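You operate a simulated robot arm through the tools that you are given. There is no shell and no other tool. Be economical: measure what you need, move in short steps, check, and stop when the job is done.

You are at the controls of a simulated robot arm. One attempt, no reset.

JOB
Wind the length on the white card onto the cable winder.
Fine: press the winder zero button once before any winding, free the winder brake lever, crank till the display shows the length, and set the brake again. Where these are worked on the way, their far stop is far enough and under half their travel is too little: winder brake lever.

It is judged by the outcome, as a careful person would: the job done as asked, and still so three seconds after it is handed in. It fails if anything else is knocked over, pushed out of place, dropped, spilled or broken.

ROBOT AND FRAMES
A 6-joint arm with a fingered hand, fixed in place. Base frame: the origin is at the foot of the arm, x ahead of it, y to its left, z up. Readings come in m, rad, newtons and seconds.
With the tool pointing down near the work surface it reaches from about 0.18 to 0.9 m from the base axis. Its first joint turns from -2.897 to 2.897 rad. Payload 5 kg.
The TCP is the grasp point between the finger pads, 0.037 m short of the fingertips. In the tool frame z runs along the fingers and y along their closing line. Largest opening 0.124 m; the body of the gripper starts 0.043 m behind the TCP. The gripper is a hand of 3 fingers: y runs from the thumb to the fingers, the wrist lies at [-0.021, -0.125, -0.215] in the tool frame, and closing takes about 1.5 s.
Orientation is that of the tool frame in the base frame, as a unit quaternion [x, y, z, w]. With the fingers straight down and the wrist toward the robot, the tool's x, y and z point along [0, 1, 0], [1, 0, 0] and [0, 0, -1] of the base frame.

CONTROLS
- The arm moves only by the tool servo_tool. Its argument "moves" is a list of rows, each a list of 6 numbers: the shift along the base's x, y, z in cm, then the turn, a rotation vector about the base's x, y, z in degrees. In form: [[dx, dy, dz, rx, ry, rz], ...]. A call has 1 to 8 rows; each row is the pose to reach, as a shift and turn from the pose commanded when the call began. "claw" is the closure, from 0 (fully open) to 1 (shut), set as the call begins (left out, the last holds). Rows are played at 5 a second. More than 0.05 m and 0.15 rad between two rows, or a gripper value outside its range, and nothing of the call is played. Where a pose cannot be reached the arm comes as near as it can. A force on the tool above 90 N (or 10 N above the force at the start of the call, whichever is more), or a blocked arm, ends the call early, and 0.2 s more pass. The fingers move at their own pace (about 0.072 m/s each) and stop on an object; they squeeze with about 29 N. The grip force told is the motor's: it shows also when the fingers shut on nothing. Time passes only in rows, and 0.2 s behind the last, so rows that repeat a pose let the fingers close. It gives the time, the measured TCP pose, the force on the tool (base axes), the opening and the grip force at its end, in the units of the frame above (readings bear some noise), with the torque about the TCP (base axes, N m) and any sound that the robot's microphone picked up.
- Cameras (640 x 400 px; columns grow to the right, rows downward): "scene" is fixed at [0.3993, 0.4987, 1.4348]; the picture's right is [-0.49, -0.87, 0.00], its down [-0.79, 0.45, -0.42] and it looks along [0.37, -0.21, -0.91] (base axes); focal length 214 px, centre (320, 200). "wrist" rides on the gripper at [0.072, -0.104, -0.154] in the tool frame; the picture's right is [-0.83, 0.26, -0.49], its down [-0.51, -0.72, 0.47] and it looks along [-0.23, 0.64, 0.73] (tool axes); focal length 243 px, centre (320, 200). There is no depth. A picture from a camera that has moved, and an enlarged one, comes with that camera's place and axes in the base frame and with its lens.
- grab_frame(camera): a new picture of that camera. No time passes.
- move_fingers(index, middle, thumb_bend, thumb_turn): sets how far each is bent, from 0 (flat) to 1 (curled in); at 0.3 the hand is open as for a grip, at 0.7 the pads meet at the TCP. One left out holds its place. A second passes; each finger stops where it meets its share of the squeeze, and holds until it gets a number again. A gripper value or a shape takes the hand back. It gives what a move gives, with no picture; readings hold the bend of each and the force on the fingers (four entries, about 0 where the hand has none), thumb and palm. thumb_turn goes from beside the hand (0) to across from the fingers (1), as for a grip.
- preshape(shape): the hand has 3 fingers and takes this shape, open, in about a second: jaw (thumb against the fingers, like two jaws); tri (thumb and two fingers); tip (a fingertip pinch); poke (one finger out to press); point (the index stretched); flat (the hand flat); cup (the hand cupped); fist (a fist). The gripper value then closes the fingers along that shape, each until it touches; the sizes above hold for jaw. It gives what a move gives, with no picture.
- close_up(camera, box): a new picture of the part [left, top, right, bottom] of that camera's present view, enlarged. No time passes.
- job_done(): hands the job in; it is judged then, once.

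Go step by step. Nothing tells you positions but the pictures and the camera data: compare them with the known pose of the tool, close in by small moves and look again before you grip or let go. The budget is 120 turns and 84 pictures, counting those below and the enlarged ones. Unless the task says otherwise, let go and move clear before handing in, and close with one line.

The tools are called after "Request:" by a JSON object that holds its "api" and its "payload". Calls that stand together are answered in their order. servo_tool: Moves the arm, as the interface text tells. Its arguments: {"type":"object","properties":{"moves":{"type":"array","items":{"type":"array","items":{"type":"number"}}},"claw":{"type":"number"}},"required":["moves"]} The other tools are called the same way: preshape (shape) gives the hand a shape; move_fingers (index, middle, thumb_bend, thumb_turn) moves the fingers one by one; grab_frame (camera) takes a picture; close_up (camera, box) takes an enlarged picture of a part of a camera's view; job_done () hands the job in.

At the start:

```text
clock: 0.0
eef_pos: [0.7296, 0.1437, 1.1207]
tcp_rot: [0.707, 0.707, 0.001, 0.0]
contact_force: [-0.4, 0.2, 0.2]
torque: [0.0, -0.02, -0.01]
width: 0.1236
finger_force: 0.1
shape: jaw
bend: [0.3, 0.3, 0.3, 0.98]
finger forces: [0.0, 0.0, 0.0, 0.0, 0.1, 0.0]
```

scene: 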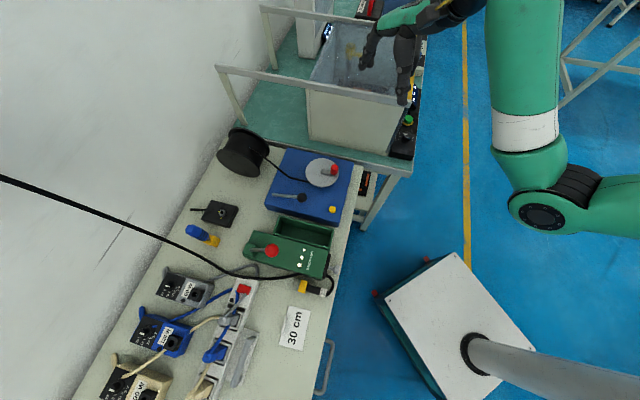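
wrist: 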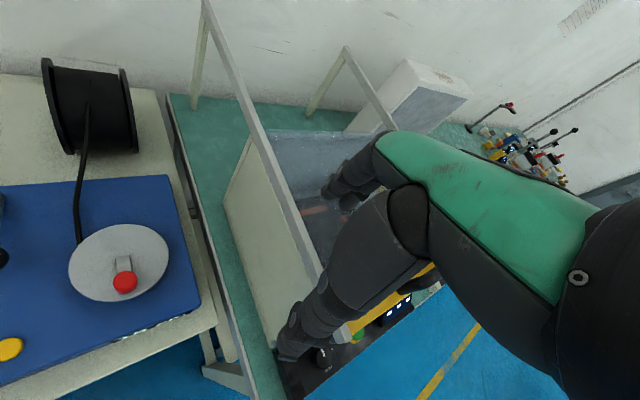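

The card reads 30 cm. The winder is the blue box with a white crank disc, a black lever and a yellow button. I'll take a closer look at it.

Request:
{"api": "close_up", "payload": {"camera": "scene", "box": [200, 110, 380, 230]}}

Request:
{"api": "close_up", "payload": {"camera": "scene", "box": [260, 290, 340, 360]}}

Request:
{"api": "close_up", "payload": {"camera": "wrist", "box": [0, 170, 240, 400]}}

```text
3.33 times, centred on (290, 170) of scene
camera zoom: at [0.3993, 0.4987, 1.4348], right [-0.49, -0.87, 0.0], down [-0.79, 0.45, -0.42], along [0.37, -0.21, -0.91], focal length 715 px, centre (420, 300)
```

zoom: 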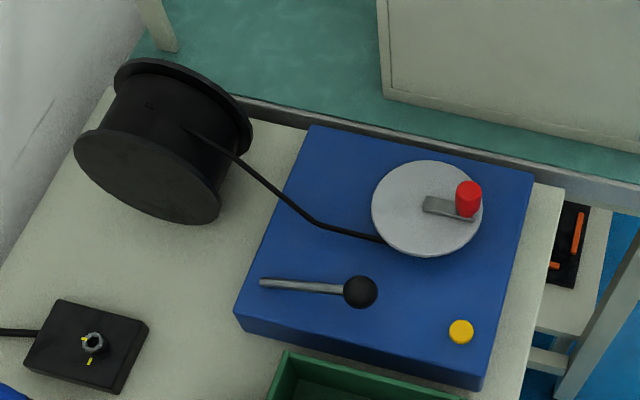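

```text
5.71 times, centred on (300, 325) of scene
camera zoom: at [0.3993, 0.4987, 1.4348], right [-0.49, -0.87, 0.0], down [-0.79, 0.45, -0.42], along [0.37, -0.21, -0.91], focal length 1226 px, centre (434, -514)
```

zoom: 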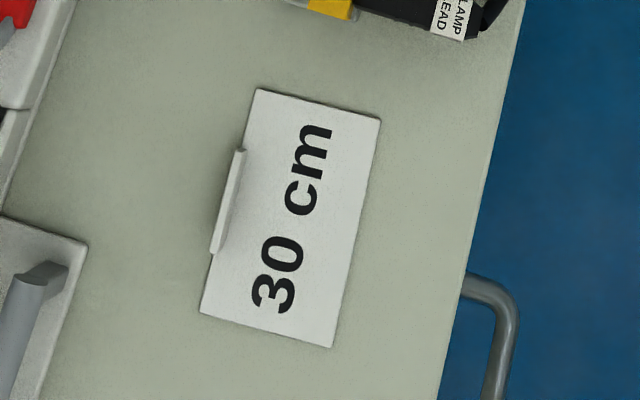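

```text
1.74 times, centred on (120, 285) of wrist
camera zoom: at [0.6257, 0.2161, 1.2755], right [0.26, -0.83, 0.49], down [-0.72, -0.51, -0.47], along [0.64, -0.23, -0.73], focal length 422 px, centre (668, 52)
```

zoom: 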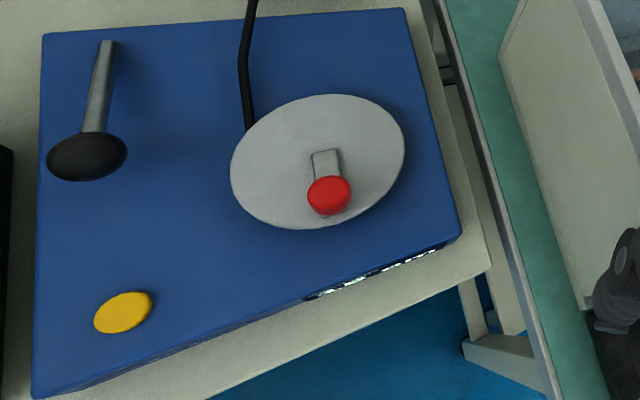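

The button is near (0.591, 0.349, 0.858), the crank knob near (0.680, 0.292, 0.91) and the disc centre near (0.705, 0.317). The brake knob is near (0.652, 0.413, 0.893), with its lever foot near (0.719, 0.480). I'll take the poke shape and look at the fingertip.

Request:
{"api": "preshape", "payload": {"shape": "poke"}}

Request:
{"api": "servo_tool", "payload": {"moves": [[-4, 3, 0, 0, 0, 0], [-8, 6, 0, 0, 0, 0], [-12, 9, 0, 0, 0, 0], [-16, 12, 0, 0, 0, 0], [-16, 15, 0, 0, 0, 0], [-16, 15, 0, 0, 0, 0]]}}

Request:
{"api": "grab_frame", "payload": {"camera": "wrist"}}

Request:
{"api": "grab_frame", "payload": {"camera": "scene"}}

```text
clock: 0.9
eef_pos: [0.729, 0.1432, 1.1204]
tcp_rot: [0.707, 0.707, 0.0, 0.0]
contact_force: [0.3, 0.0, -0.7]
torque: [0.05, 0.04, 0.0]
width: 0.0
finger_force: 0.1
shape: poke
bend: [0.7, 0.7, 1.0, 1.0]
finger forces: [0.1, 0.0, 0.1, 0.0, 0.1, 0.1]
```

```text
clock: 2.3
eef_pos: [0.5701, 0.2947, 1.1226]
tcp_rot: [0.707, 0.707, -0.001, -0.001]
contact_force: [-0.4, -0.2, 0.0]
torque: [0.0, -0.03, 0.03]
width: 0.0
finger_force: 0.1
shape: poke
bend: [0.7, 0.7, 1.0, 1.0]
finger forces: [0.0, 0.0, 0.0, 0.0, 0.1, 0.0]
```

```text
78 pictures are left
camera wrist: at [0.4657, 0.368, 1.2763], right [0.26, -0.83, 0.49], down [-0.72, -0.51, -0.47], along [0.64, -0.23, -0.73], focal length 243 px, centre (320, 200)
```

wrist: 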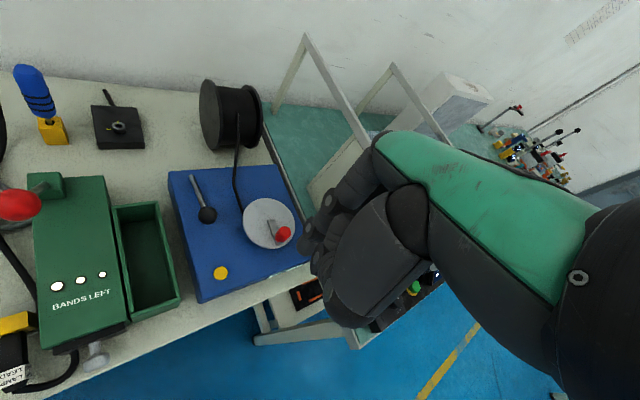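

```text
77 pictures are left
```

scene: 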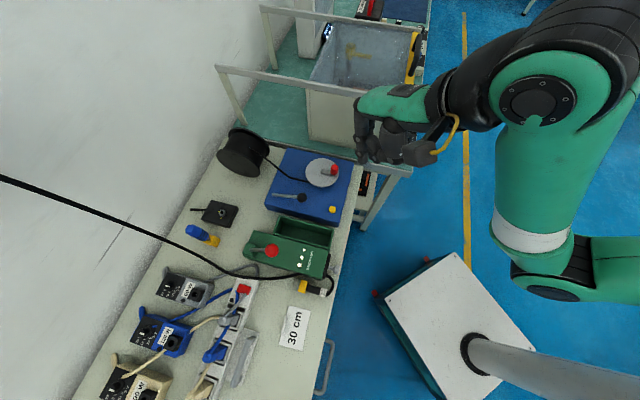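

Request:
{"api": "close_up", "payload": {"camera": "scene", "box": [330, 60, 490, 190]}}

Request:
{"api": "close_up", "payload": {"camera": "wrist", "box": [160, 120, 440, 340]}}

```text
3.08 times, centred on (410, 125) of scene
camera zoom: at [0.3993, 0.4987, 1.4348], right [-0.49, -0.87, 0.0], down [-0.79, 0.45, -0.42], along [0.37, -0.21, -0.91], focal length 660 px, centre (43, 431)
```

zoom: 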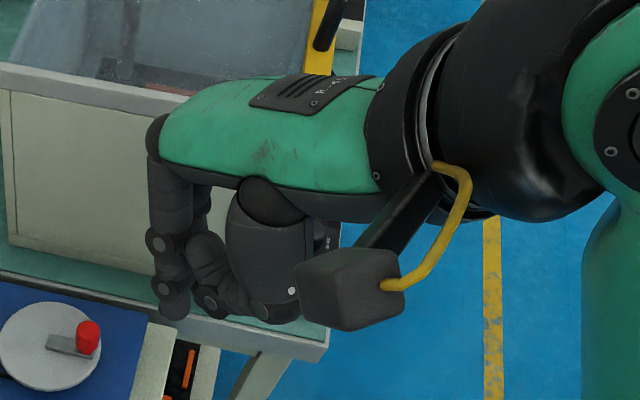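

```text
1.82 times, centred on (300, 230) of wrist
camera zoom: at [0.4657, 0.368, 1.2763], right [0.26, -0.83, 0.49], down [-0.72, -0.51, -0.47], along [0.64, -0.23, -0.73], focal length 441 px, centre (356, 146)
```

zoom: 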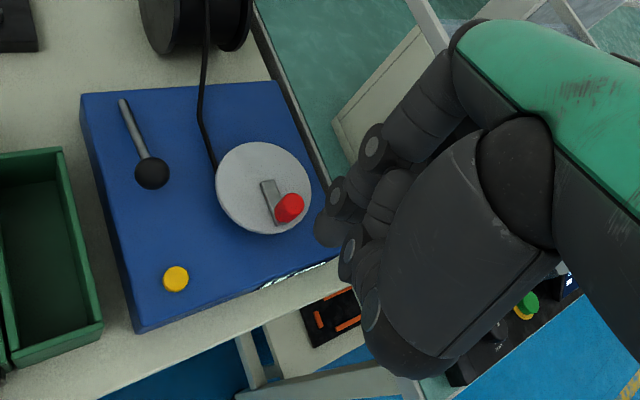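

Request:
{"api": "move_fingers", "payload": {"middle": 1.0}}

Request:
{"api": "servo_tool", "payload": {"moves": [[0, 0, -4, 0, 0, 0], [1, 2, -8, 0, 0, 0], [2, 4, -12, 0, 0, 0], [2, 4.3, -16, 0, 0, 0], [2, 4.3, -16, 0, 0, 0]]}}

Request:
{"api": "close_up", "payload": {"camera": "scene", "box": [260, 110, 420, 230]}}

Request:
{"api": "grab_frame", "payload": {"camera": "wrist"}}

```text
clock: 3.3
eef_pos: [0.5711, 0.2954, 1.1205]
tcp_rot: [0.707, 0.707, 0.0, 0.0]
contact_force: [0.6, -0.9, -0.9]
torque: [0.0, -0.02, -0.02]
width: 0.0395
finger_force: 0.1
shape: fingers
bend: [0.7, 1.0, 1.0, 1.0]
finger forces: [0.0, 0.1, 0.0, 0.0, 0.1, 0.0]
```

```text
clock: 4.5
eef_pos: [0.5908, 0.3351, 0.9603]
tcp_rot: [0.707, 0.707, 0.0, 0.0]
contact_force: [0.5, 0.2, 0.0]
torque: [-0.03, 0.02, 0.03]
width: 0.0397
finger_force: 0.1
shape: fingers
bend: [0.7, 1.0, 1.0, 1.0]
finger forces: [0.0, 0.1, 0.0, 0.0, 0.0, 0.0]
```

```text
3.33 times, centred on (340, 170) of scene
camera zoom: at [0.3993, 0.4987, 1.4348], right [-0.49, -0.87, 0.0], down [-0.79, 0.45, -0.42], along [0.37, -0.21, -0.91], focal length 715 px, centre (253, 300)
```

zoom: 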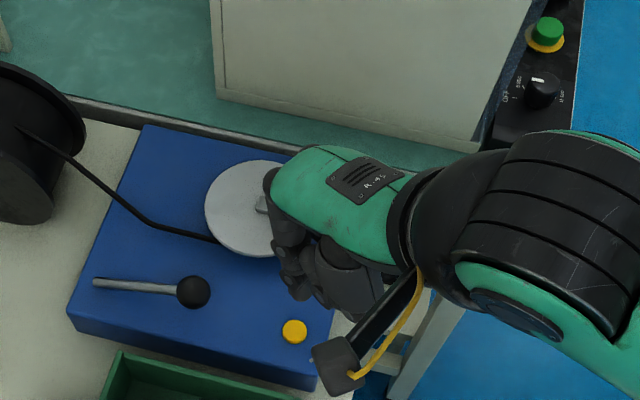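

```text
73 pictures are left
camera wrist: at [0.4864, 0.4084, 1.115], right [0.26, -0.83, 0.49], down [-0.72, -0.51, -0.47], along [0.64, -0.23, -0.73], focal length 243 px, centre (320, 200)
```

wrist: 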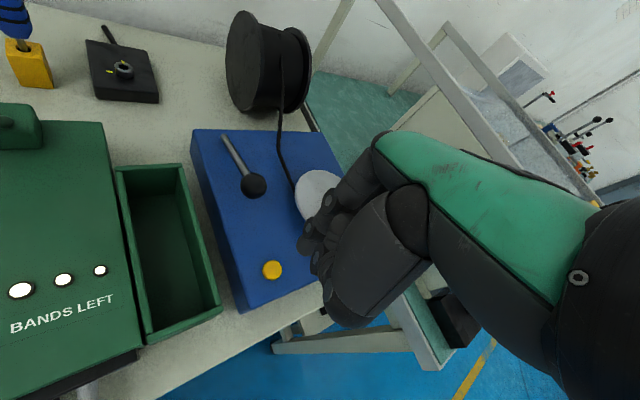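

The index tip should be near (0.590, 0.346, 0.923), a few millimetres off the button's centre. I'll correct that and descend.

Request:
{"api": "servo_tool", "payload": {"moves": [[-0.1, 0.4, -2, 0, 0, 0], [-0.1, 0.4, -4, 0, 0, 0], [-0.1, 0.4, -5, 0, 0, 0], [-0.1, 0.4, -5, 0, 0, 0]]}}

Request:
{"api": "close_up", "payload": {"camera": "scene", "box": [300, 160, 380, 220]}}

Request:
{"api": "close_up", "payload": {"camera": "wrist", "box": [200, 150, 420, 330]}}

```text
clock: 5.5
eef_pos: [0.5917, 0.3397, 0.912]
tcp_rot: [0.707, 0.707, 0.0, -0.001]
contact_force: [-0.2, 0.0, 0.4]
torque: [0.02, 0.01, 0.01]
width: 0.0393
finger_force: 0.1
shape: fingers
bend: [0.7, 1.0, 1.0, 1.0]
finger forces: [0.0, 0.0, 0.1, 0.0, 0.0, 0.0]
```

```text
6.67 times, centred on (340, 190) of scene
camera zoom: at [0.3993, 0.4987, 1.4348], right [-0.49, -0.87, 0.0], down [-0.79, 0.45, -0.42], along [0.37, -0.21, -0.91], focal length 1430 px, centre (187, 267)
```

zoom: 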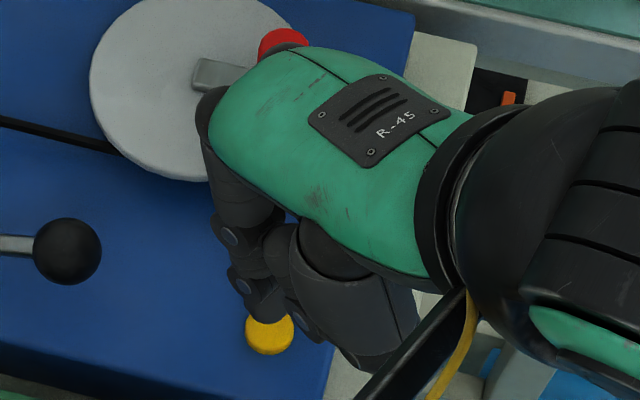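

```text
2.22 times, centred on (310, 240) of wrist
camera zoom: at [0.4861, 0.4123, 1.0655], right [0.26, -0.83, 0.49], down [-0.72, -0.51, -0.47], along [0.64, -0.23, -0.73], focal length 539 px, centre (342, 111)
```

zoom: 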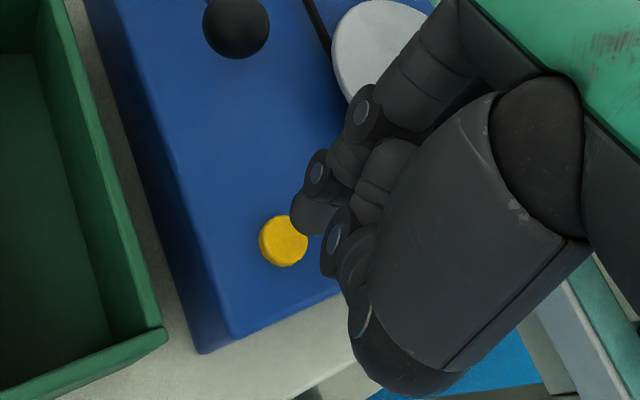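

Request:
{"api": "servo_tool", "payload": {"moves": [[-0.2, -0.2, -1, 0, 0, 0], [-0.2, -0.2, -1.6, 0, 0, 0], [-0.2, -0.2, -1.9, 0, 0, 0], [-0.2, -0.2, -2.2, 0, 0, 0]]}}

Request:
{"api": "close_up", "payload": {"camera": "wrist", "box": [200, 150, 420, 330]}}

```text
clock: 6.5
eef_pos: [0.5877, 0.3395, 0.8894]
tcp_rot: [0.707, 0.708, 0.001, 0.0]
contact_force: [0.7, -0.4, 4.6]
torque: [0.04, -0.05, -0.01]
width: 0.0396
finger_force: 2.5
shape: fingers
bend: [0.7, 1.0, 1.0, 1.0]
finger forces: [4.5, 0.0, 0.1, 0.0, 0.0, 0.0]
heard: click
```

```text
2.22 times, centred on (310, 240) of wrist
camera zoom: at [0.4824, 0.4111, 1.0443], right [0.26, -0.83, 0.49], down [-0.72, -0.51, -0.47], along [0.64, -0.23, -0.73], focal length 539 px, centre (342, 111)
```

zoom: 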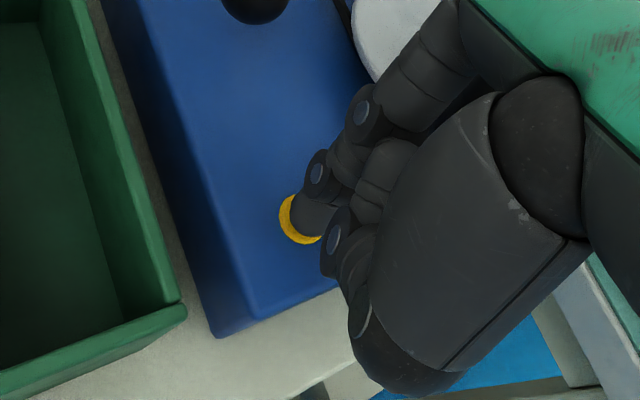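

The button clicked. I'll lift off and move to where the wrist camera can see the display on the front face.

Request:
{"api": "servo_tool", "payload": {"moves": [[0, 0, 4, 0, 0, 0], [0, 0, 8, 0, 0, 0], [0, -5, 10, 0, 0, 0], [0, -10, 10, 0, 0, 0], [0, -15, 10, 0, 0, 0], [0, -20, 10, 0, 0, 0], [0, -22, 10, 0, 0, 0], [0, -22, 10, 0, 0, 0]]}}

Request:
{"api": "grab_frame", "payload": {"camera": "wrist"}}

```text
refused: row 3 steps farther than a row can; nothing moved
```

```text
69 pictures are left
camera wrist: at [0.4824, 0.4111, 1.0443], right [0.26, -0.83, 0.49], down [-0.72, -0.51, -0.47], along [0.64, -0.23, -0.73], focal length 243 px, centre (320, 200)
```

wrist: 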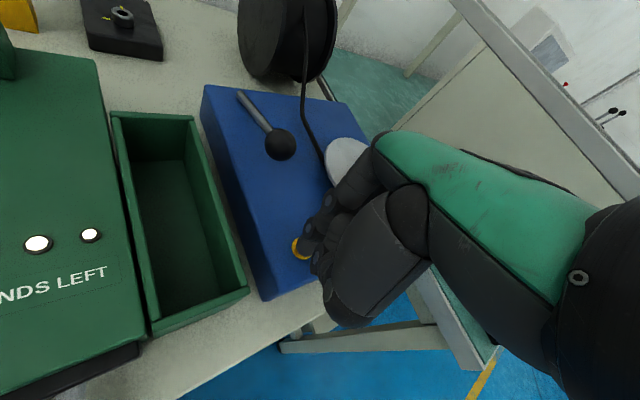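

Request:
{"api": "servo_tool", "payload": {"moves": [[0, 0, 4, 0, 0, 0], [0, 0, 8, 0, 0, 0], [0, -4, 10, 0, 0, 0], [0, -8, 10, 0, 0, 0], [0, -12, 10, 0, 0, 0], [0, -16, 10, 0, 0, 0], [0, -20, 10, 0, 0, 0], [0, -20, 10, 0, 0, 0]]}}

Request:
{"api": "grab_frame", "payload": {"camera": "wrist"}}

```text
clock: 8.3
eef_pos: [0.5859, 0.14, 0.9897]
tcp_rot: [0.707, 0.707, 0.001, 0.001]
contact_force: [-1.1, 0.1, -0.4]
torque: [0.03, 0.01, 0.0]
width: 0.0396
finger_force: 0.0
shape: fingers
bend: [0.7, 1.0, 1.0, 1.0]
finger forces: [0.0, 0.0, 0.0, 0.0, 0.0, 0.0]
```

```text
68 pictures are left
camera wrist: at [0.4813, 0.2121, 1.1444], right [0.26, -0.83, 0.49], down [-0.72, -0.51, -0.47], along [0.64, -0.23, -0.73], focal length 243 px, centre (320, 200)
```

wrist: 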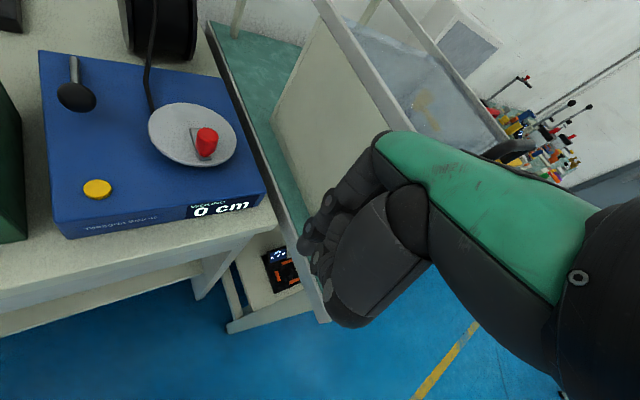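

Request:
{"api": "close_up", "payload": {"camera": "wrist", "box": [30, 30, 290, 250]}}

```text
1.82 times, centred on (160, 140) of wrist
camera zoom: at [0.4813, 0.2121, 1.1444], right [0.26, -0.83, 0.49], down [-0.72, -0.51, -0.47], along [0.64, -0.23, -0.73], focal length 441 px, centre (611, 309)
```

zoom: 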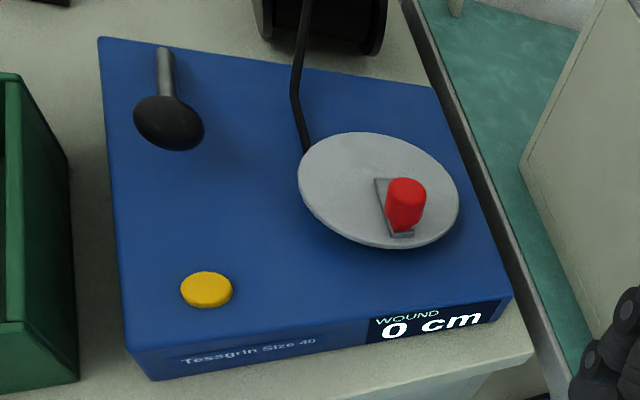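

The display reads 0 cm. Next I'll free the brake: jaw shape, half closed, hand yawed −45° so the closing line runs across the lever, and hover above the lever knob.

Request:
{"api": "preshape", "payload": {"shape": "jaw"}}

Request:
{"api": "servo_tool", "payload": {"moves": [[0, 3, 3, 0, 0, -7], [1, 7, 4, 0, 0, -14], [2, 11, 4, 0, 0, -21], [3, 15, 4, 0, 0, -28], [4, 19, 4, 0, 0, -35], [5, 23, 4, 0, 0, -42], [6.6, 27.3, 4, 0, 0, -45], [6.6, 27.3, 4, 0, 0, -45]], "claw": 0.5}}

Request:
{"api": "grab_frame", "payload": {"camera": "wrist"}}

Request:
{"api": "close_up", "payload": {"camera": "scene", "box": [220, 110, 380, 230]}}

```text
clock: 9.2
eef_pos: [0.5862, 0.1406, 0.9908]
tcp_rot: [0.707, 0.707, 0.0, -0.001]
contact_force: [0.1, -1.1, 0.4]
torque: [-0.02, 0.01, -0.03]
width: 0.1237
finger_force: 0.0
shape: jaw
bend: [0.3, 0.3, 0.3, 0.98]
finger forces: [0.1, 0.0, 0.0, 0.0, 0.1, 0.0]
```

```text
clock: 11.0
eef_pos: [0.6528, 0.4128, 1.0291]
tcp_rot: [0.924, 0.382, 0.001, 0.0]
contact_force: [-0.4, -0.4, -0.2]
torque: [-0.04, 0.01, -0.01]
width: 0.0622
finger_force: 0.1
shape: jaw
bend: [0.74, 0.45, 0.69, 1.0]
finger forces: [0.0, 0.1, 0.1, 0.0, 0.1, 0.0]
```

```text
66 pictures are left
camera wrist: at [0.63, 0.5371, 1.1828], right [-0.4, -0.77, 0.49], down [-0.87, 0.15, -0.47], along [0.29, -0.62, -0.73], focal length 243 px, centre (320, 200)
```

wrist: 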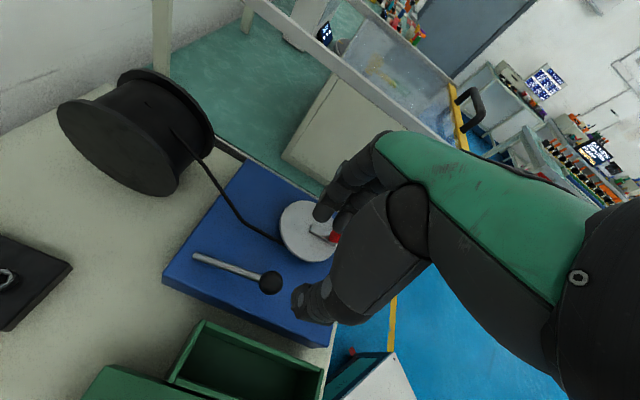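

```text
3.33 times, centred on (300, 170) of scene
camera zoom: at [0.3993, 0.4987, 1.4348], right [-0.49, -0.87, 0.0], down [-0.79, 0.45, -0.42], along [0.37, -0.21, -0.91], focal length 715 px, centre (387, 300)
```

zoom: 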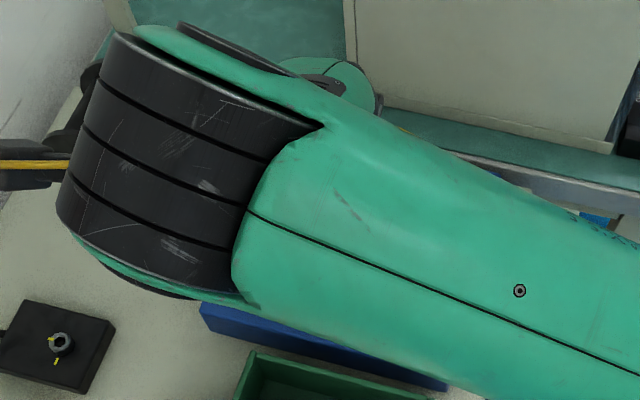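

Request:
{"api": "servo_tool", "payload": {"moves": [[0, 0.2, -3, 0, 0, 0], [0, 0.2, -6, 0, 0, 0], [0, 0.2, -8, 0, 0, 0], [0, 0.2, -8, 0, 0, 0]]}}

Request:
{"api": "grab_frame", "payload": {"camera": "wrist"}}

Request:
{"api": "grab_frame", "payload": {"camera": "scene"}}

```text
clock: 12.0
eef_pos: [0.6529, 0.4133, 0.9496]
tcp_rot: [0.924, 0.382, 0.0, -0.001]
contact_force: [0.0, 0.0, -0.4]
torque: [0.04, 0.0, -0.05]
width: 0.0624
finger_force: 0.2
shape: jaw
bend: [0.74, 0.45, 0.69, 1.0]
finger forces: [0.1, 0.0, 0.1, 0.0, 0.0, 0.0]
```

```text
64 pictures are left
camera wrist: at [0.6296, 0.5382, 1.1032], right [-0.4, -0.77, 0.49], down [-0.87, 0.15, -0.47], along [0.29, -0.62, -0.73], focal length 243 px, centre (320, 200)
```

wrist: 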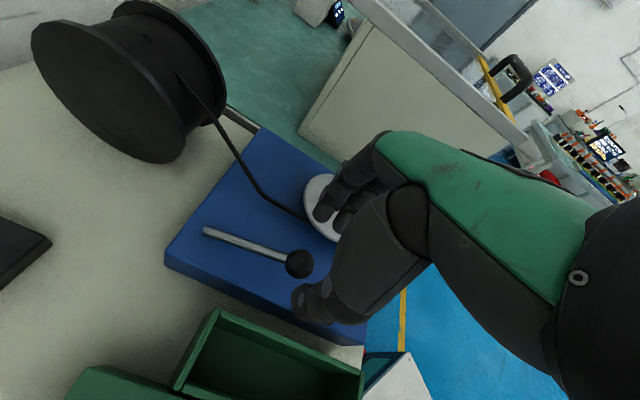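

```text
63 pictures are left
```

scene: 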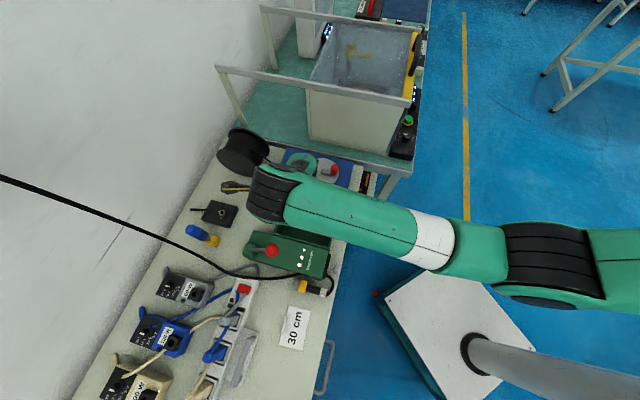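

Request:
{"api": "close_up", "payload": {"camera": "wrist", "box": [180, 150, 420, 340]}}

```text
2.11 times, centred on (300, 245) of wrist
camera zoom: at [0.6296, 0.5382, 1.1032], right [-0.4, -0.77, 0.49], down [-0.87, 0.15, -0.47], along [0.29, -0.62, -0.73], focal length 511 px, centre (362, 105)
```

zoom: 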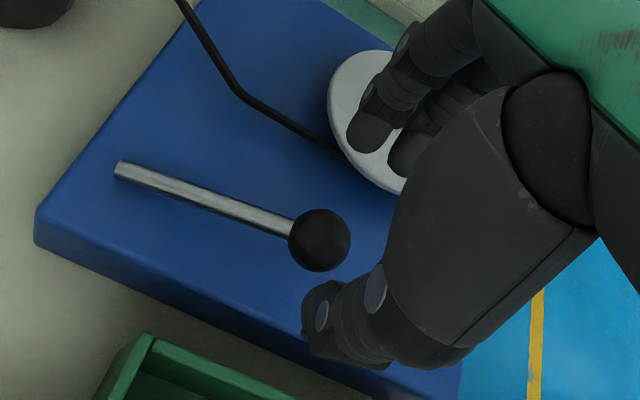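

Request:
{"api": "servo_tool", "payload": {"moves": [[0, 0.1, -2, 0, 0, 0], [0, 0.1, -4, 0, 0, 0], [0, 0.1, -5, 0, 0, 0], [0, 0.1, -5, 0, 0, 0]]}}

Request:
{"api": "close_up", "payload": {"camera": "wrist", "box": [180, 150, 420, 340]}}

```text
clock: 13.0
eef_pos: [0.6528, 0.4143, 0.8992]
tcp_rot: [0.924, 0.383, 0.0, 0.001]
contact_force: [-0.2, 0.4, 0.8]
torque: [0.01, -0.02, 0.01]
width: 0.0628
finger_force: 0.1
shape: jaw
bend: [0.74, 0.45, 0.69, 1.0]
finger forces: [0.0, 0.0, 0.0, 0.0, 0.1, 0.0]
```

```text
2.11 times, centred on (300, 245) of wrist
camera zoom: at [0.6301, 0.5397, 1.0536], right [-0.4, -0.77, 0.49], down [-0.87, 0.15, -0.47], along [0.29, -0.62, -0.73], focal length 511 px, centre (362, 105)
```

zoom: 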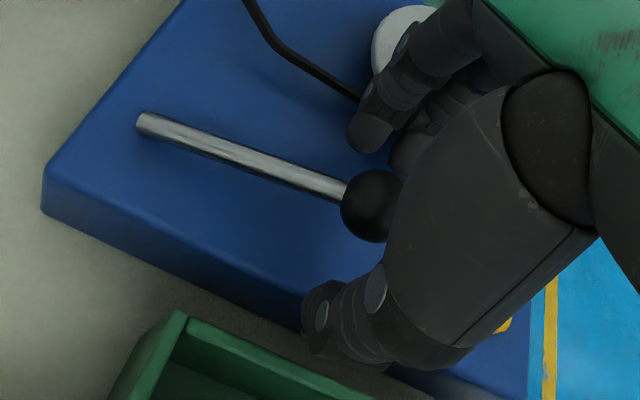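

The knob now sits between the thumb and fingers, so I'll close on it.

Request:
{"api": "servo_tool", "payload": {"moves": [[0, 0, 0, 0, 0, 0], [0, 0, 0, 0, 0, 0], [0, 0, 0, 0, 0, 0], [0, 0, 0, 0, 0, 0], [0, 0, 0, 0, 0, 0], [0, 0, 0, 0, 0, 0]], "claw": 1.0}}

Request:
{"api": "close_up", "payload": {"camera": "wrist", "box": [180, 150, 420, 340]}}

```text
clock: 14.4
eef_pos: [0.6526, 0.4154, 0.8992]
tcp_rot: [0.924, 0.383, 0.0, 0.001]
contact_force: [-2.8, 7.0, -2.9]
torque: [0.12, 0.07, -0.01]
width: 0.014
finger_force: 29.4
shape: jaw
bend: [0.72, 0.7, 0.76, 1.0]
finger forces: [14.2, 4.4, 0.1, 0.0, 23.4, 0.0]
```

```text
2.11 times, centred on (300, 245) of wrist
camera zoom: at [0.6297, 0.5403, 1.0536], right [-0.4, -0.77, 0.49], down [-0.87, 0.15, -0.47], along [0.29, -0.62, -0.73], focal length 511 px, centre (362, 105)
```

zoom: 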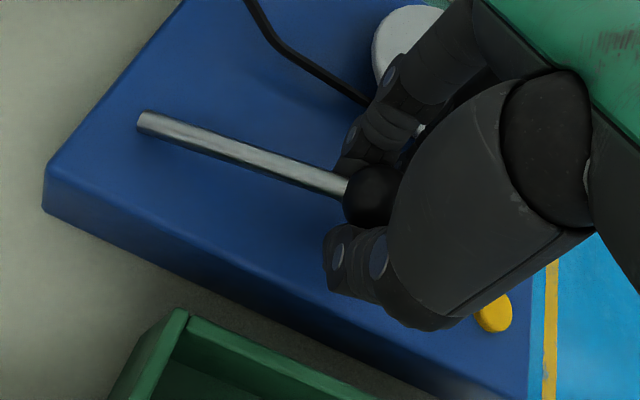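

Request:
{"api": "servo_tool", "payload": {"moves": [[0, 0, 0.5, 0, 0, 0], [0.2, 0.2, 1, 0, 0, 0], [0.4, 0.4, 1.5, 0, 0, 0]]}}

Request:
{"api": "close_up", "payload": {"camera": "wrist", "box": [180, 150, 420, 340]}}

```text
clock: 15.2
eef_pos: [0.657, 0.4186, 0.9143]
tcp_rot: [0.924, 0.383, 0.001, -0.001]
contact_force: [-7.8, 9.0, -1.7]
torque: [0.07, 0.19, 0.01]
width: 0.014
finger_force: 28.7
shape: jaw
bend: [0.72, 0.71, 0.76, 1.0]
finger forces: [13.6, 3.0, 0.0, 0.0, 24.0, 0.0]
```

```text
2.11 times, centred on (300, 245) of wrist
camera zoom: at [0.6343, 0.544, 1.0683], right [-0.4, -0.77, 0.49], down [-0.87, 0.15, -0.47], along [0.29, -0.62, -0.73], focal length 511 px, centre (362, 105)
```

zoom: 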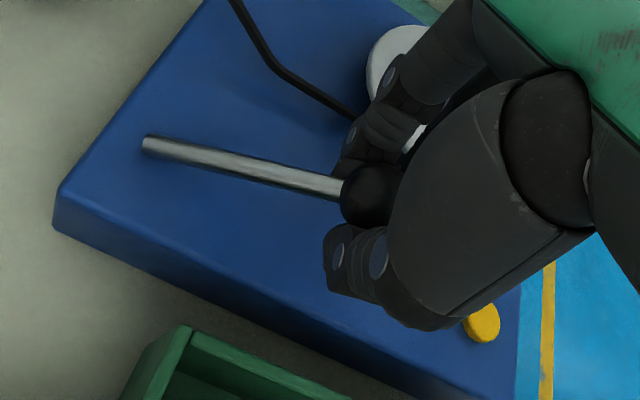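

The knob moved up with the hand, so the lever swings about a level hinge at its foot. I'll follow the arc and watch the force.

Request:
{"api": "servo_tool", "payload": {"moves": [[0.4, 0.4, 0.8, 0, 0, 0], [0.9, 0.9, 1.6, 0, 0, 0], [1.3, 1.3, 2.3, 0, 0, 0], [1.7, 1.7, 2.9, 0, 0, 0], [2.2, 2.2, 3.4, 0, 0, 0], [2.8, 2.8, 3.9, 0, 0, 0], [3.3, 3.3, 4.3, 0, 0, 0], [3.9, 3.9, 4.6, 0, 0, 0]]}}

Request:
{"api": "close_up", "payload": {"camera": "wrist", "box": [120, 100, 420, 340]}}

```text
clock: 17.0
eef_pos: [0.6977, 0.4591, 0.9626]
tcp_rot: [0.924, 0.382, 0.004, -0.001]
contact_force: [1.3, 0.3, 1.5]
torque: [0.04, -0.04, -0.01]
width: 0.0105
finger_force: 29.3
shape: jaw
bend: [0.73, 0.71, 0.78, 1.0]
finger forces: [0.0, 0.1, 0.0, 0.0, 0.0, 0.1]
```

```text
1.67 times, centred on (270, 220) of wrist
camera zoom: at [0.6734, 0.583, 1.1178], right [-0.4, -0.77, 0.49], down [-0.87, 0.15, -0.48], along [0.29, -0.61, -0.73], focal length 404 px, centre (403, 167)
```

zoom: 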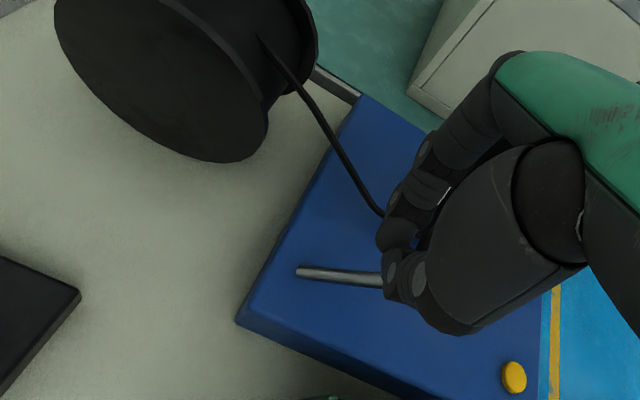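

The grip slipped off the knob. I'll lift clear and see where the lever is now.

Request:
{"api": "servo_tool", "payload": {"moves": [[0, 0, 2, 0, 0, 0], [0, 0, 5, 0, 0, 0], [0, 0, 8, 0, 0, 0], [0, 0, 8, 0, 0, 0]], "claw": 0.5}}

Request:
{"api": "grab_frame", "payload": {"camera": "wrist"}}

Request:
{"api": "close_up", "payload": {"camera": "wrist", "box": [150, 150, 390, 350]}}

```text
clock: 18.0
eef_pos: [0.6955, 0.4569, 1.0418]
tcp_rot: [0.924, 0.382, 0.0, -0.001]
contact_force: [-0.6, 0.5, 0.1]
torque: [-0.03, -0.02, 0.0]
width: 0.0614
finger_force: 0.1
shape: jaw
bend: [0.74, 0.45, 0.69, 1.0]
finger forces: [0.0, 0.0, 0.0, 0.0, 0.1, 0.0]
```

```text
57 pictures are left
camera wrist: at [0.6716, 0.5819, 1.1956], right [-0.4, -0.77, 0.49], down [-0.87, 0.15, -0.47], along [0.29, -0.62, -0.73], focal length 243 px, centre (320, 200)
```

wrist: 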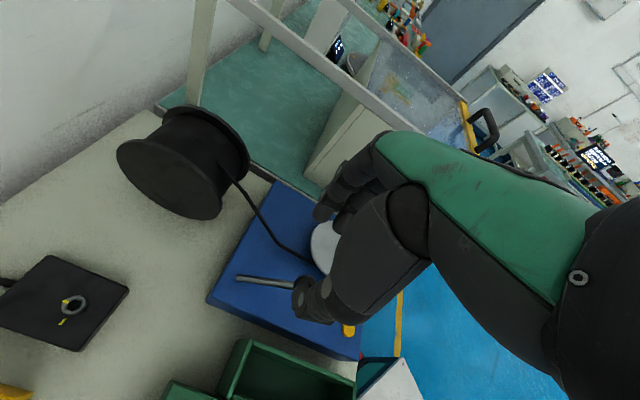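

```text
2.00 times, centred on (270, 250) of wrist
camera zoom: at [0.6716, 0.5819, 1.1956], right [-0.4, -0.77, 0.49], down [-0.87, 0.15, -0.47], along [0.29, -0.62, -0.73], focal length 485 px, centre (420, 100)
```

zoom: 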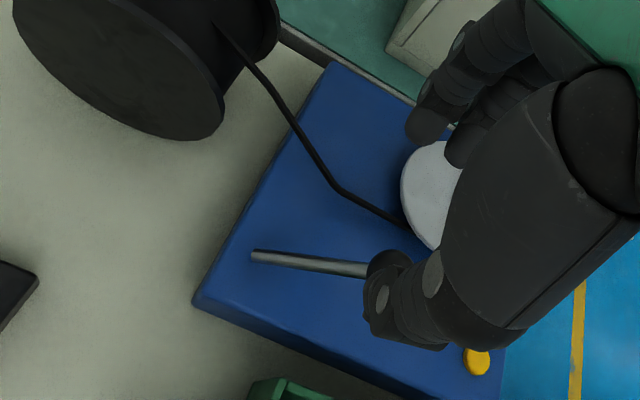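

Request:
{"api": "servo_tool", "payload": {"moves": [[-1, -3, 0, 0, 0, 0], [-2, -6, 0, 0, 0, 0], [-3, -8, 0, 0, 0, 0], [-3, -8, 0, 0, 0, 0]]}}

Request:
{"api": "close_up", "payload": {"camera": "wrist", "box": [110, 150, 350, 350]}}

```text
clock: 19.0
eef_pos: [0.6671, 0.3774, 1.041]
tcp_rot: [0.924, 0.383, 0.0, 0.0]
contact_force: [0.1, 0.4, -0.3]
torque: [-0.02, 0.04, 0.0]
width: 0.0618
finger_force: 0.2
shape: jaw
bend: [0.74, 0.45, 0.69, 1.0]
finger forces: [0.0, 0.0, 0.1, 0.0, 0.1, 0.0]
```

```text
2.00 times, centred on (230, 250) of wrist
camera zoom: at [0.6435, 0.5026, 1.1943], right [-0.4, -0.77, 0.49], down [-0.87, 0.15, -0.47], along [0.29, -0.62, -0.73], focal length 485 px, centre (500, 100)
```

zoom: 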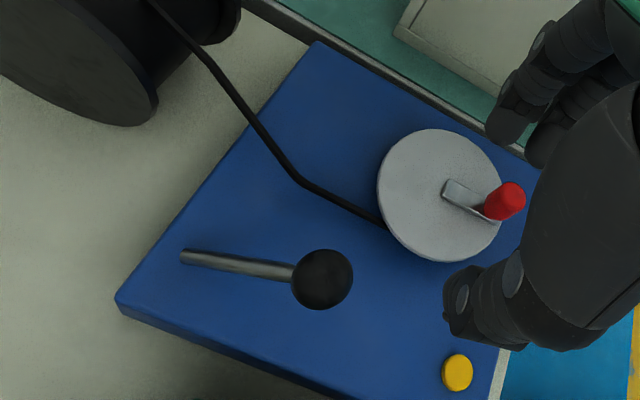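

The lever stands at about 45° with its knob near (0.672, 0.433, 0.927), so the earlier grip sat too high. I'll regrip lower on the knob.

Request:
{"api": "servo_tool", "payload": {"moves": [[0.3, 3, 0, 0, 0, 0], [0.5, 5.7, -1, 0, 0, 0], [0.5, 5.7, -5, 0, 0, 0], [0.5, 5.7, -9, 0, 0, 0], [0.5, 5.7, -11.9, 0, 0, 0], [0.5, 5.7, -11.9, 0, 0, 0]]}}

Request:
{"api": "close_up", "payload": {"camera": "wrist", "box": [180, 150, 420, 340]}}

```text
clock: 20.4
eef_pos: [0.6708, 0.4342, 0.9177]
tcp_rot: [0.924, 0.382, 0.0, 0.001]
contact_force: [0.8, -0.5, 0.7]
torque: [-0.01, -0.03, -0.03]
width: 0.0616
finger_force: 0.1
shape: jaw
bend: [0.74, 0.45, 0.69, 1.0]
finger forces: [0.0, 0.1, 0.0, 0.0, 0.0, 0.1]
```

```text
2.11 times, centred on (300, 245) of wrist
camera zoom: at [0.6482, 0.5586, 1.0734], right [-0.4, -0.77, 0.49], down [-0.87, 0.15, -0.47], along [0.29, -0.62, -0.73], focal length 511 px, centre (362, 105)
```

zoom: 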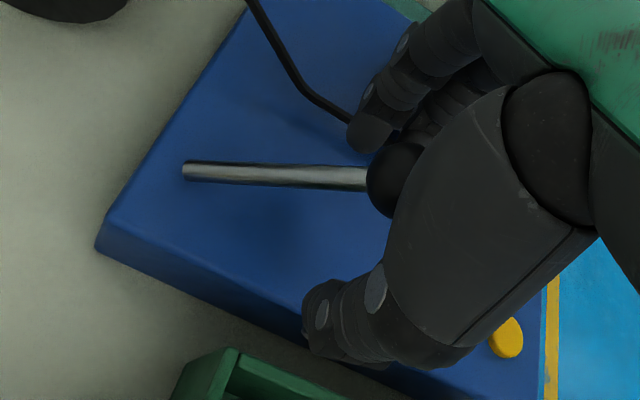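

Request:
{"api": "servo_tool", "payload": {"moves": [[0, 0, 0, 0, 0, 0], [0, 0, 0, 0, 0, 0], [0, 0, 0, 0, 0, 0], [0, 0, 0, 0, 0, 0], [0, 0, 0, 0, 0, 0], [0, 0, 0, 0, 0, 0]], "claw": 1.0}}

Request:
{"api": "servo_tool", "payload": {"moves": [[0.3, 0.3, 0.5, 0, 0, 0], [0.7, 0.7, 0.9, 0, 0, 0], [1.1, 1.1, 1.3, 0, 0, 0]]}}

Request:
{"api": "close_up", "payload": {"camera": "wrist", "box": [180, 150, 420, 340]}}

```text
clock: 21.8
eef_pos: [0.6715, 0.4334, 0.9185]
tcp_rot: [0.924, 0.383, 0.0, 0.0]
contact_force: [-1.9, 7.0, -4.7]
torque: [-0.1, -0.02, -0.02]
width: 0.0013
finger_force: 28.9
shape: jaw
bend: [0.7, 0.7, 0.74, 1.0]
finger forces: [5.1, 0.0, 0.1, 0.1, 11.7, 0.0]
```

```text
clock: 22.6
eef_pos: [0.6776, 0.4409, 0.9258]
tcp_rot: [0.924, 0.382, -0.009, 0.003]
contact_force: [-36.0, -18.4, -32.8]
torque: [-0.66, 0.31, -0.15]
width: 0.0023
finger_force: 28.5
shape: jaw
bend: [0.7, 0.7, 0.74, 1.0]
finger forces: [33.8, 0.0, 0.0, 0.0, 20.4, 0.1]
```

```text
2.11 times, centred on (300, 245) of wrist
camera zoom: at [0.6566, 0.5675, 1.0789], right [-0.4, -0.77, 0.51], down [-0.88, 0.15, -0.46], along [0.28, -0.63, -0.73], focal length 511 px, centre (362, 105)
```

zoom: 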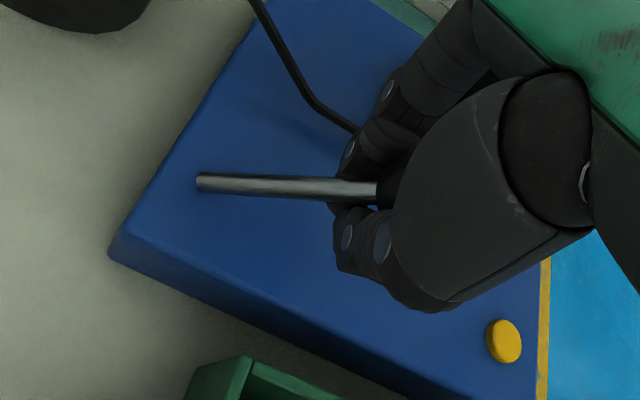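

The lever now resists with about 50 N, so it's at its far stop and the brake is free. I'll release it, rise and check.

Request:
{"api": "servo_tool", "payload": {"moves": [[-0.4, -0.4, -0.5, 0, 0, 0], [-0.4, -0.4, -0.5, 0, 0, 0], [-0.4, -0.4, -0.5, 0, 0, 0], [-0.4, -0.4, -0.5, 0, 0, 0], [-0.4, -0.4, 3, 0, 0, 0], [-0.4, -0.4, 7, 0, 0, 0], [-2, -4.4, 10, 0, 0, 0], [-4, -8.4, 12, 0, 0, 0]], "claw": 0.4}}

Request:
{"api": "close_up", "payload": {"camera": "wrist", "box": [110, 150, 350, 350]}}

```text
refused: row 7 steps farther than a row can; nothing moved
```

```text
2.00 times, centred on (230, 250) of wrist
camera zoom: at [0.6566, 0.5675, 1.0789], right [-0.4, -0.77, 0.51], down [-0.88, 0.15, -0.46], along [0.28, -0.63, -0.73], focal length 485 px, centre (500, 100)
```

zoom: 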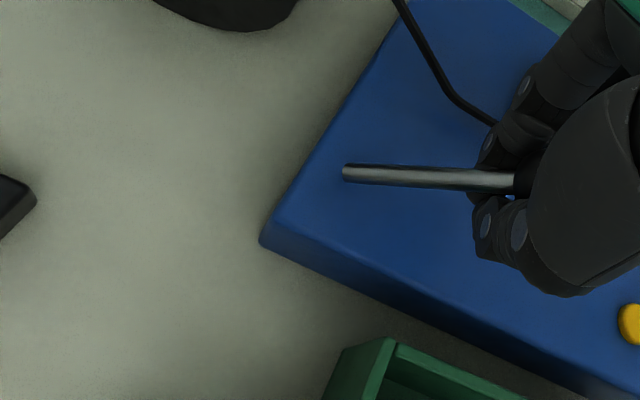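

Request:
{"api": "servo_tool", "payload": {"moves": [[-0.4, -0.4, -0.5, 0, 0, 0], [-0.4, -0.4, -0.5, 0, 0, 0], [-0.4, -0.4, -0.5, 0, 0, 0], [-0.4, -0.4, -0.5, 0, 0, 0], [-0.4, -0.4, 3, 0, 0, 0], [-0.4, -0.4, 7, 0, 0, 0], [-1.4, -3.4, 10, 0, 0, 0], [-2.4, -6.8, 12, 0, 0, 0]], "claw": 0.4}}

Request:
{"api": "close_up", "payload": {"camera": "wrist", "box": [110, 150, 350, 350]}}

```text
clock: 24.4
eef_pos: [0.6576, 0.3804, 1.056]
tcp_rot: [0.924, 0.383, 0.001, -0.001]
contact_force: [0.0, -0.1, -0.5]
torque: [-0.02, -0.03, 0.0]
width: 0.0741
finger_force: 0.0
shape: jaw
bend: [0.73, 0.41, 0.65, 1.0]
finger forces: [0.1, 0.0, 0.1, 0.0, 0.0, 0.1]
```

```text
2.00 times, centred on (230, 250) of wrist
camera zoom: at [0.6349, 0.5048, 1.2096], right [-0.4, -0.77, 0.49], down [-0.87, 0.15, -0.47], along [0.29, -0.62, -0.73], focal length 485 px, centre (500, 100)
```

zoom: 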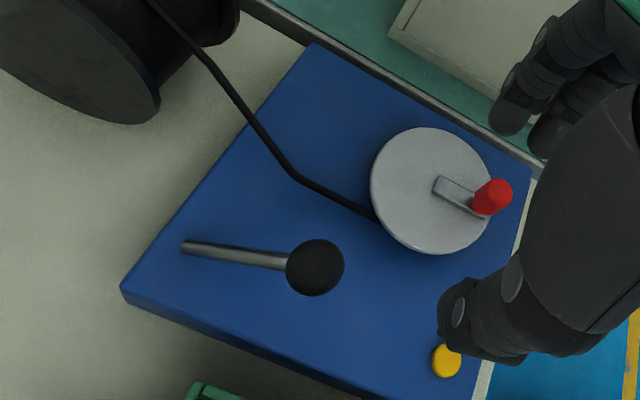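

The lever knob sits at its far stop. Next is the crank: I'll yaw the hand to +45° so the closing line runs radially and the camera stays on the display side, then hover over the red knob.

Request:
{"api": "servo_tool", "payload": {"moves": [[0, -1, 0, 0, 0, 8], [0, -2, 0, 0, 0, 16], [0, -3, 0, 0, 0, 24], [0, -4, 0, 0, 0, 32], [0, -5, 0, 0, 0, 40], [0, -6, 0, 0, 0, 48], [0, -7, 0, 0, 0, 56], [0, -7, 0, 0, 0, 64]]}}

Request:
{"api": "servo_tool", "payload": {"moves": [[0.8, -0.6, -1, 0, 0, 8], [1.6, -1.3, -2, 0, 0, 16], [2.4, -2, -3, 0, 0, 24], [2.4, -2, -4, 0, 0, 26], [2.4, -2, -4, 0, 0, 26]]}}

Request:
{"api": "grab_frame", "payload": {"camera": "wrist"}}

Request:
{"api": "grab_frame", "payload": {"camera": "scene"}}

```text
clock: 26.2
eef_pos: [0.6576, 0.3077, 1.0524]
tcp_rot: [0.58, 0.815, 0.0, 0.0]
contact_force: [-0.1, 0.1, -0.2]
torque: [-0.01, 0.0, 0.0]
width: 0.074
finger_force: 0.0
shape: jaw
bend: [0.73, 0.41, 0.65, 1.0]
finger forces: [0.0, 0.1, 0.0, 0.0, 0.0, 0.0]
```

```text
clock: 27.4
eef_pos: [0.6819, 0.2874, 1.0115]
tcp_rot: [0.382, 0.924, 0.0, 0.0]
contact_force: [-0.5, 0.0, 0.4]
torque: [0.03, 0.04, -0.01]
width: 0.0742
finger_force: 0.0
shape: jaw
bend: [0.73, 0.41, 0.65, 1.0]
finger forces: [0.1, 0.1, 0.0, 0.0, 0.1, 0.1]
```

```text
50 pictures are left
camera wrist: at [0.5564, 0.2645, 1.168], right [0.77, -0.4, 0.49], down [-0.15, -0.87, -0.47], along [0.62, 0.29, -0.73], focal length 243 px, centre (320, 200)
```

wrist: 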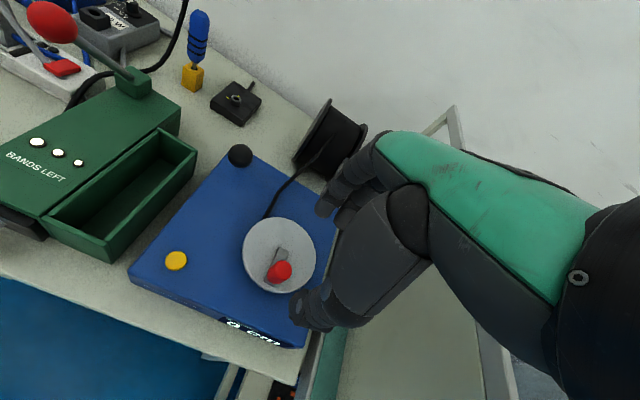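

```text
49 pictures are left
```

scene: 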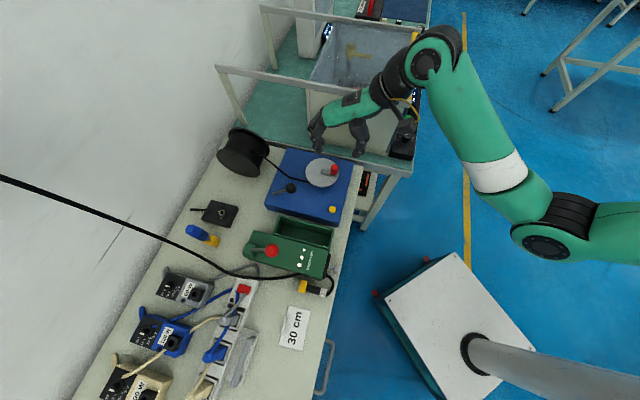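

Request:
{"api": "servo_tool", "payload": {"moves": [[0, 0.5, -3, 0, 0, 0], [0, 0.5, -6, 0, 0, 0], [0, 0.5, -8, 0, 0, 0], [0, 0.5, -8.4, 0, 0, 0], [0, 0.5, -8.4, 0, 0, 0]]}}

Request:
{"api": "close_up", "payload": {"camera": "wrist", "box": [180, 150, 420, 340]}}

Request:
{"api": "close_up", "payload": {"camera": "scene", "box": [260, 110, 420, 230]}}

```text
clock: 28.6
eef_pos: [0.683, 0.2938, 0.9302]
tcp_rot: [0.382, 0.924, 0.0, 0.0]
contact_force: [-0.5, 0.3, 0.3]
torque: [-0.02, 0.03, -0.01]
width: 0.074
finger_force: 0.0
shape: jaw
bend: [0.73, 0.41, 0.65, 1.0]
finger forces: [0.0, 0.1, 0.0, 0.0, 0.0, 0.0]
```

```text
2.11 times, centred on (300, 245) of wrist
camera zoom: at [0.5574, 0.2698, 1.0842], right [0.77, -0.4, 0.49], down [-0.15, -0.87, -0.47], along [0.62, 0.29, -0.73], focal length 511 px, centre (362, 105)
```

zoom: 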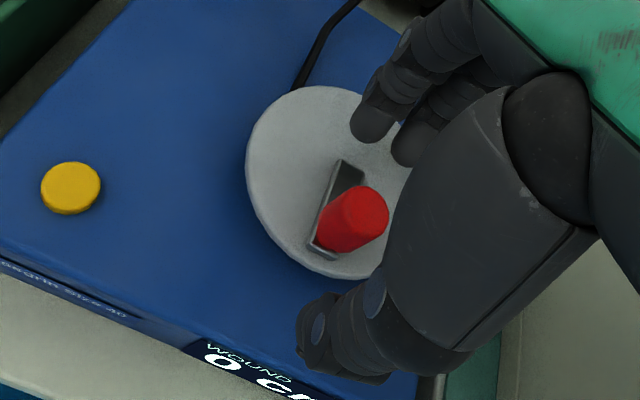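

```text
3.33 times, centred on (340, 170) of scene
camera zoom: at [0.3993, 0.4987, 1.4348], right [-0.49, -0.87, 0.0], down [-0.79, 0.45, -0.42], along [0.37, -0.21, -0.91], focal length 715 px, centre (253, 300)
```

zoom: 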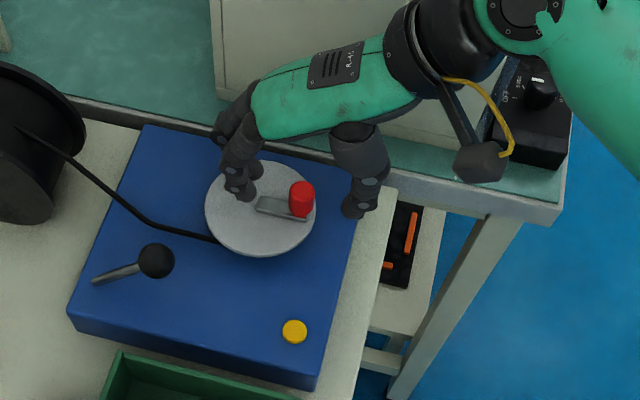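

Request:
{"api": "servo_tool", "payload": {"moves": [[-0.2, 0, -0.5, 0, 0, 0], [-0.2, 0, -0.5, 0, 0, 0], [-0.2, 0, -0.5, 0, 0, 0], [-0.2, 0, -0.5, 0, 0, 0], [-0.2, 0, -0.5, 0, 0, 0], [-0.2, 0, -0.5, 0, 0, 0], [-0.2, 0, -0.5, 0, 0, 0]], "claw": 0.95}}

Request:
{"api": "close_up", "payload": {"camera": "wrist", "box": [180, 150, 420, 340]}}

Request:
{"api": "close_up", "payload": {"camera": "scene", "box": [280, 130, 380, 205]}}

```text
clock: 30.2
eef_pos: [0.6813, 0.2915, 0.9255]
tcp_rot: [0.383, 0.924, 0.001, 0.001]
contact_force: [-3.5, -4.0, -0.7]
torque: [-0.09, 0.09, -0.07]
width: 0.0097
finger_force: 29.0
shape: jaw
bend: [0.72, 0.7, 0.72, 1.0]
finger forces: [16.8, 6.3, 0.1, 0.0, 28.7, 0.0]
```

```text
2.11 times, centred on (300, 245) of wrist
camera zoom: at [0.5555, 0.2696, 1.079], right [0.77, -0.4, 0.49], down [-0.15, -0.87, -0.47], along [0.62, 0.29, -0.73], focal length 511 px, centre (362, 105)
```

zoom: 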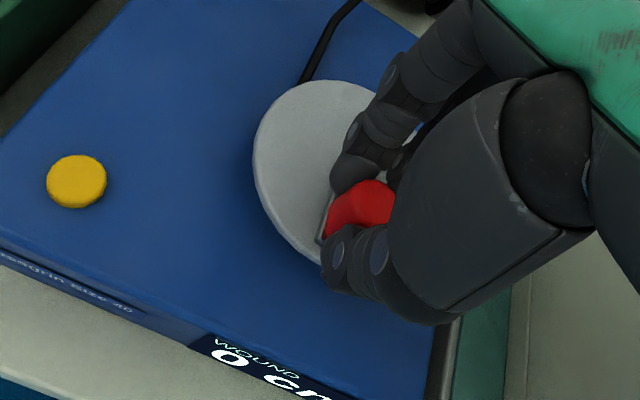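

```text
5.33 times, centred on (330, 168) of scene
camera zoom: at [0.3993, 0.4987, 1.4348], right [-0.49, -0.87, 0.0], down [-0.79, 0.45, -0.42], along [0.37, -0.21, -0.91], focal length 1144 px, centre (267, 373)
```

zoom: 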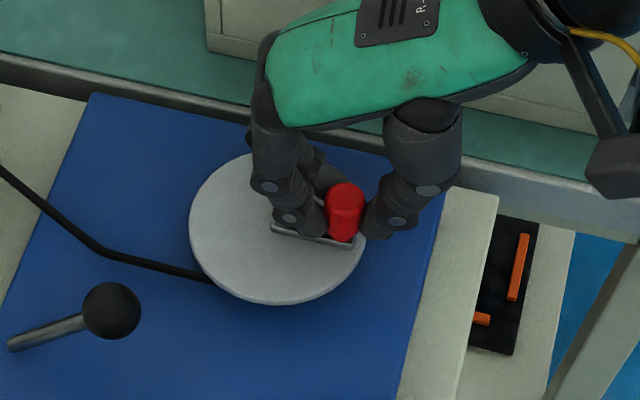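

The grip is on the knob. The cable's lead-in suggests turning counter-clockwise from above, so I'll try 45° and check force and display.

Request:
{"api": "servo_tool", "payload": {"moves": [[0.5, -0.41, 0, 0, 0, 0], [1.07, -0.72, 0, 0, 0, 0], [1.69, -0.91, 0, 0, 0, 0], [2.33, -0.97, 0, 0, 0, 0]]}}

Request:
{"api": "close_up", "payload": {"camera": "wrist", "box": [180, 150, 420, 340]}}

```text
clock: 31.2
eef_pos: [0.706, 0.2842, 0.9257]
tcp_rot: [0.383, 0.924, 0.0, 0.0]
contact_force: [-0.1, 0.0, 0.4]
torque: [-0.02, -0.01, 0.0]
width: 0.0081
finger_force: 29.3
shape: jaw
bend: [0.72, 0.71, 0.77, 1.0]
finger forces: [0.0, 0.0, 0.0, 0.1, 0.1, 0.0]
```

```text
2.11 times, centred on (300, 245) of wrist
camera zoom: at [0.5794, 0.2609, 1.08], right [0.77, -0.4, 0.49], down [-0.15, -0.87, -0.47], along [0.62, 0.29, -0.73], focal length 511 px, centre (362, 105)
```

zoom: 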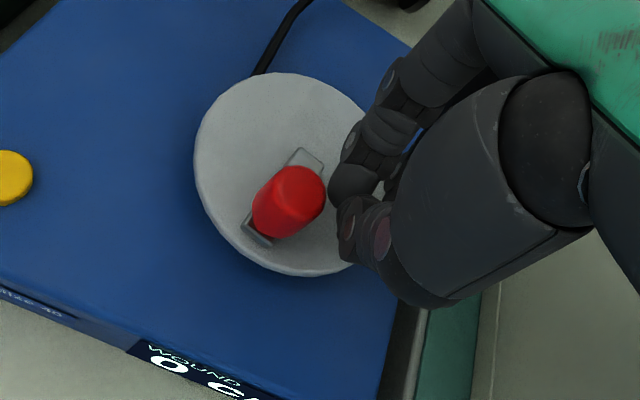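

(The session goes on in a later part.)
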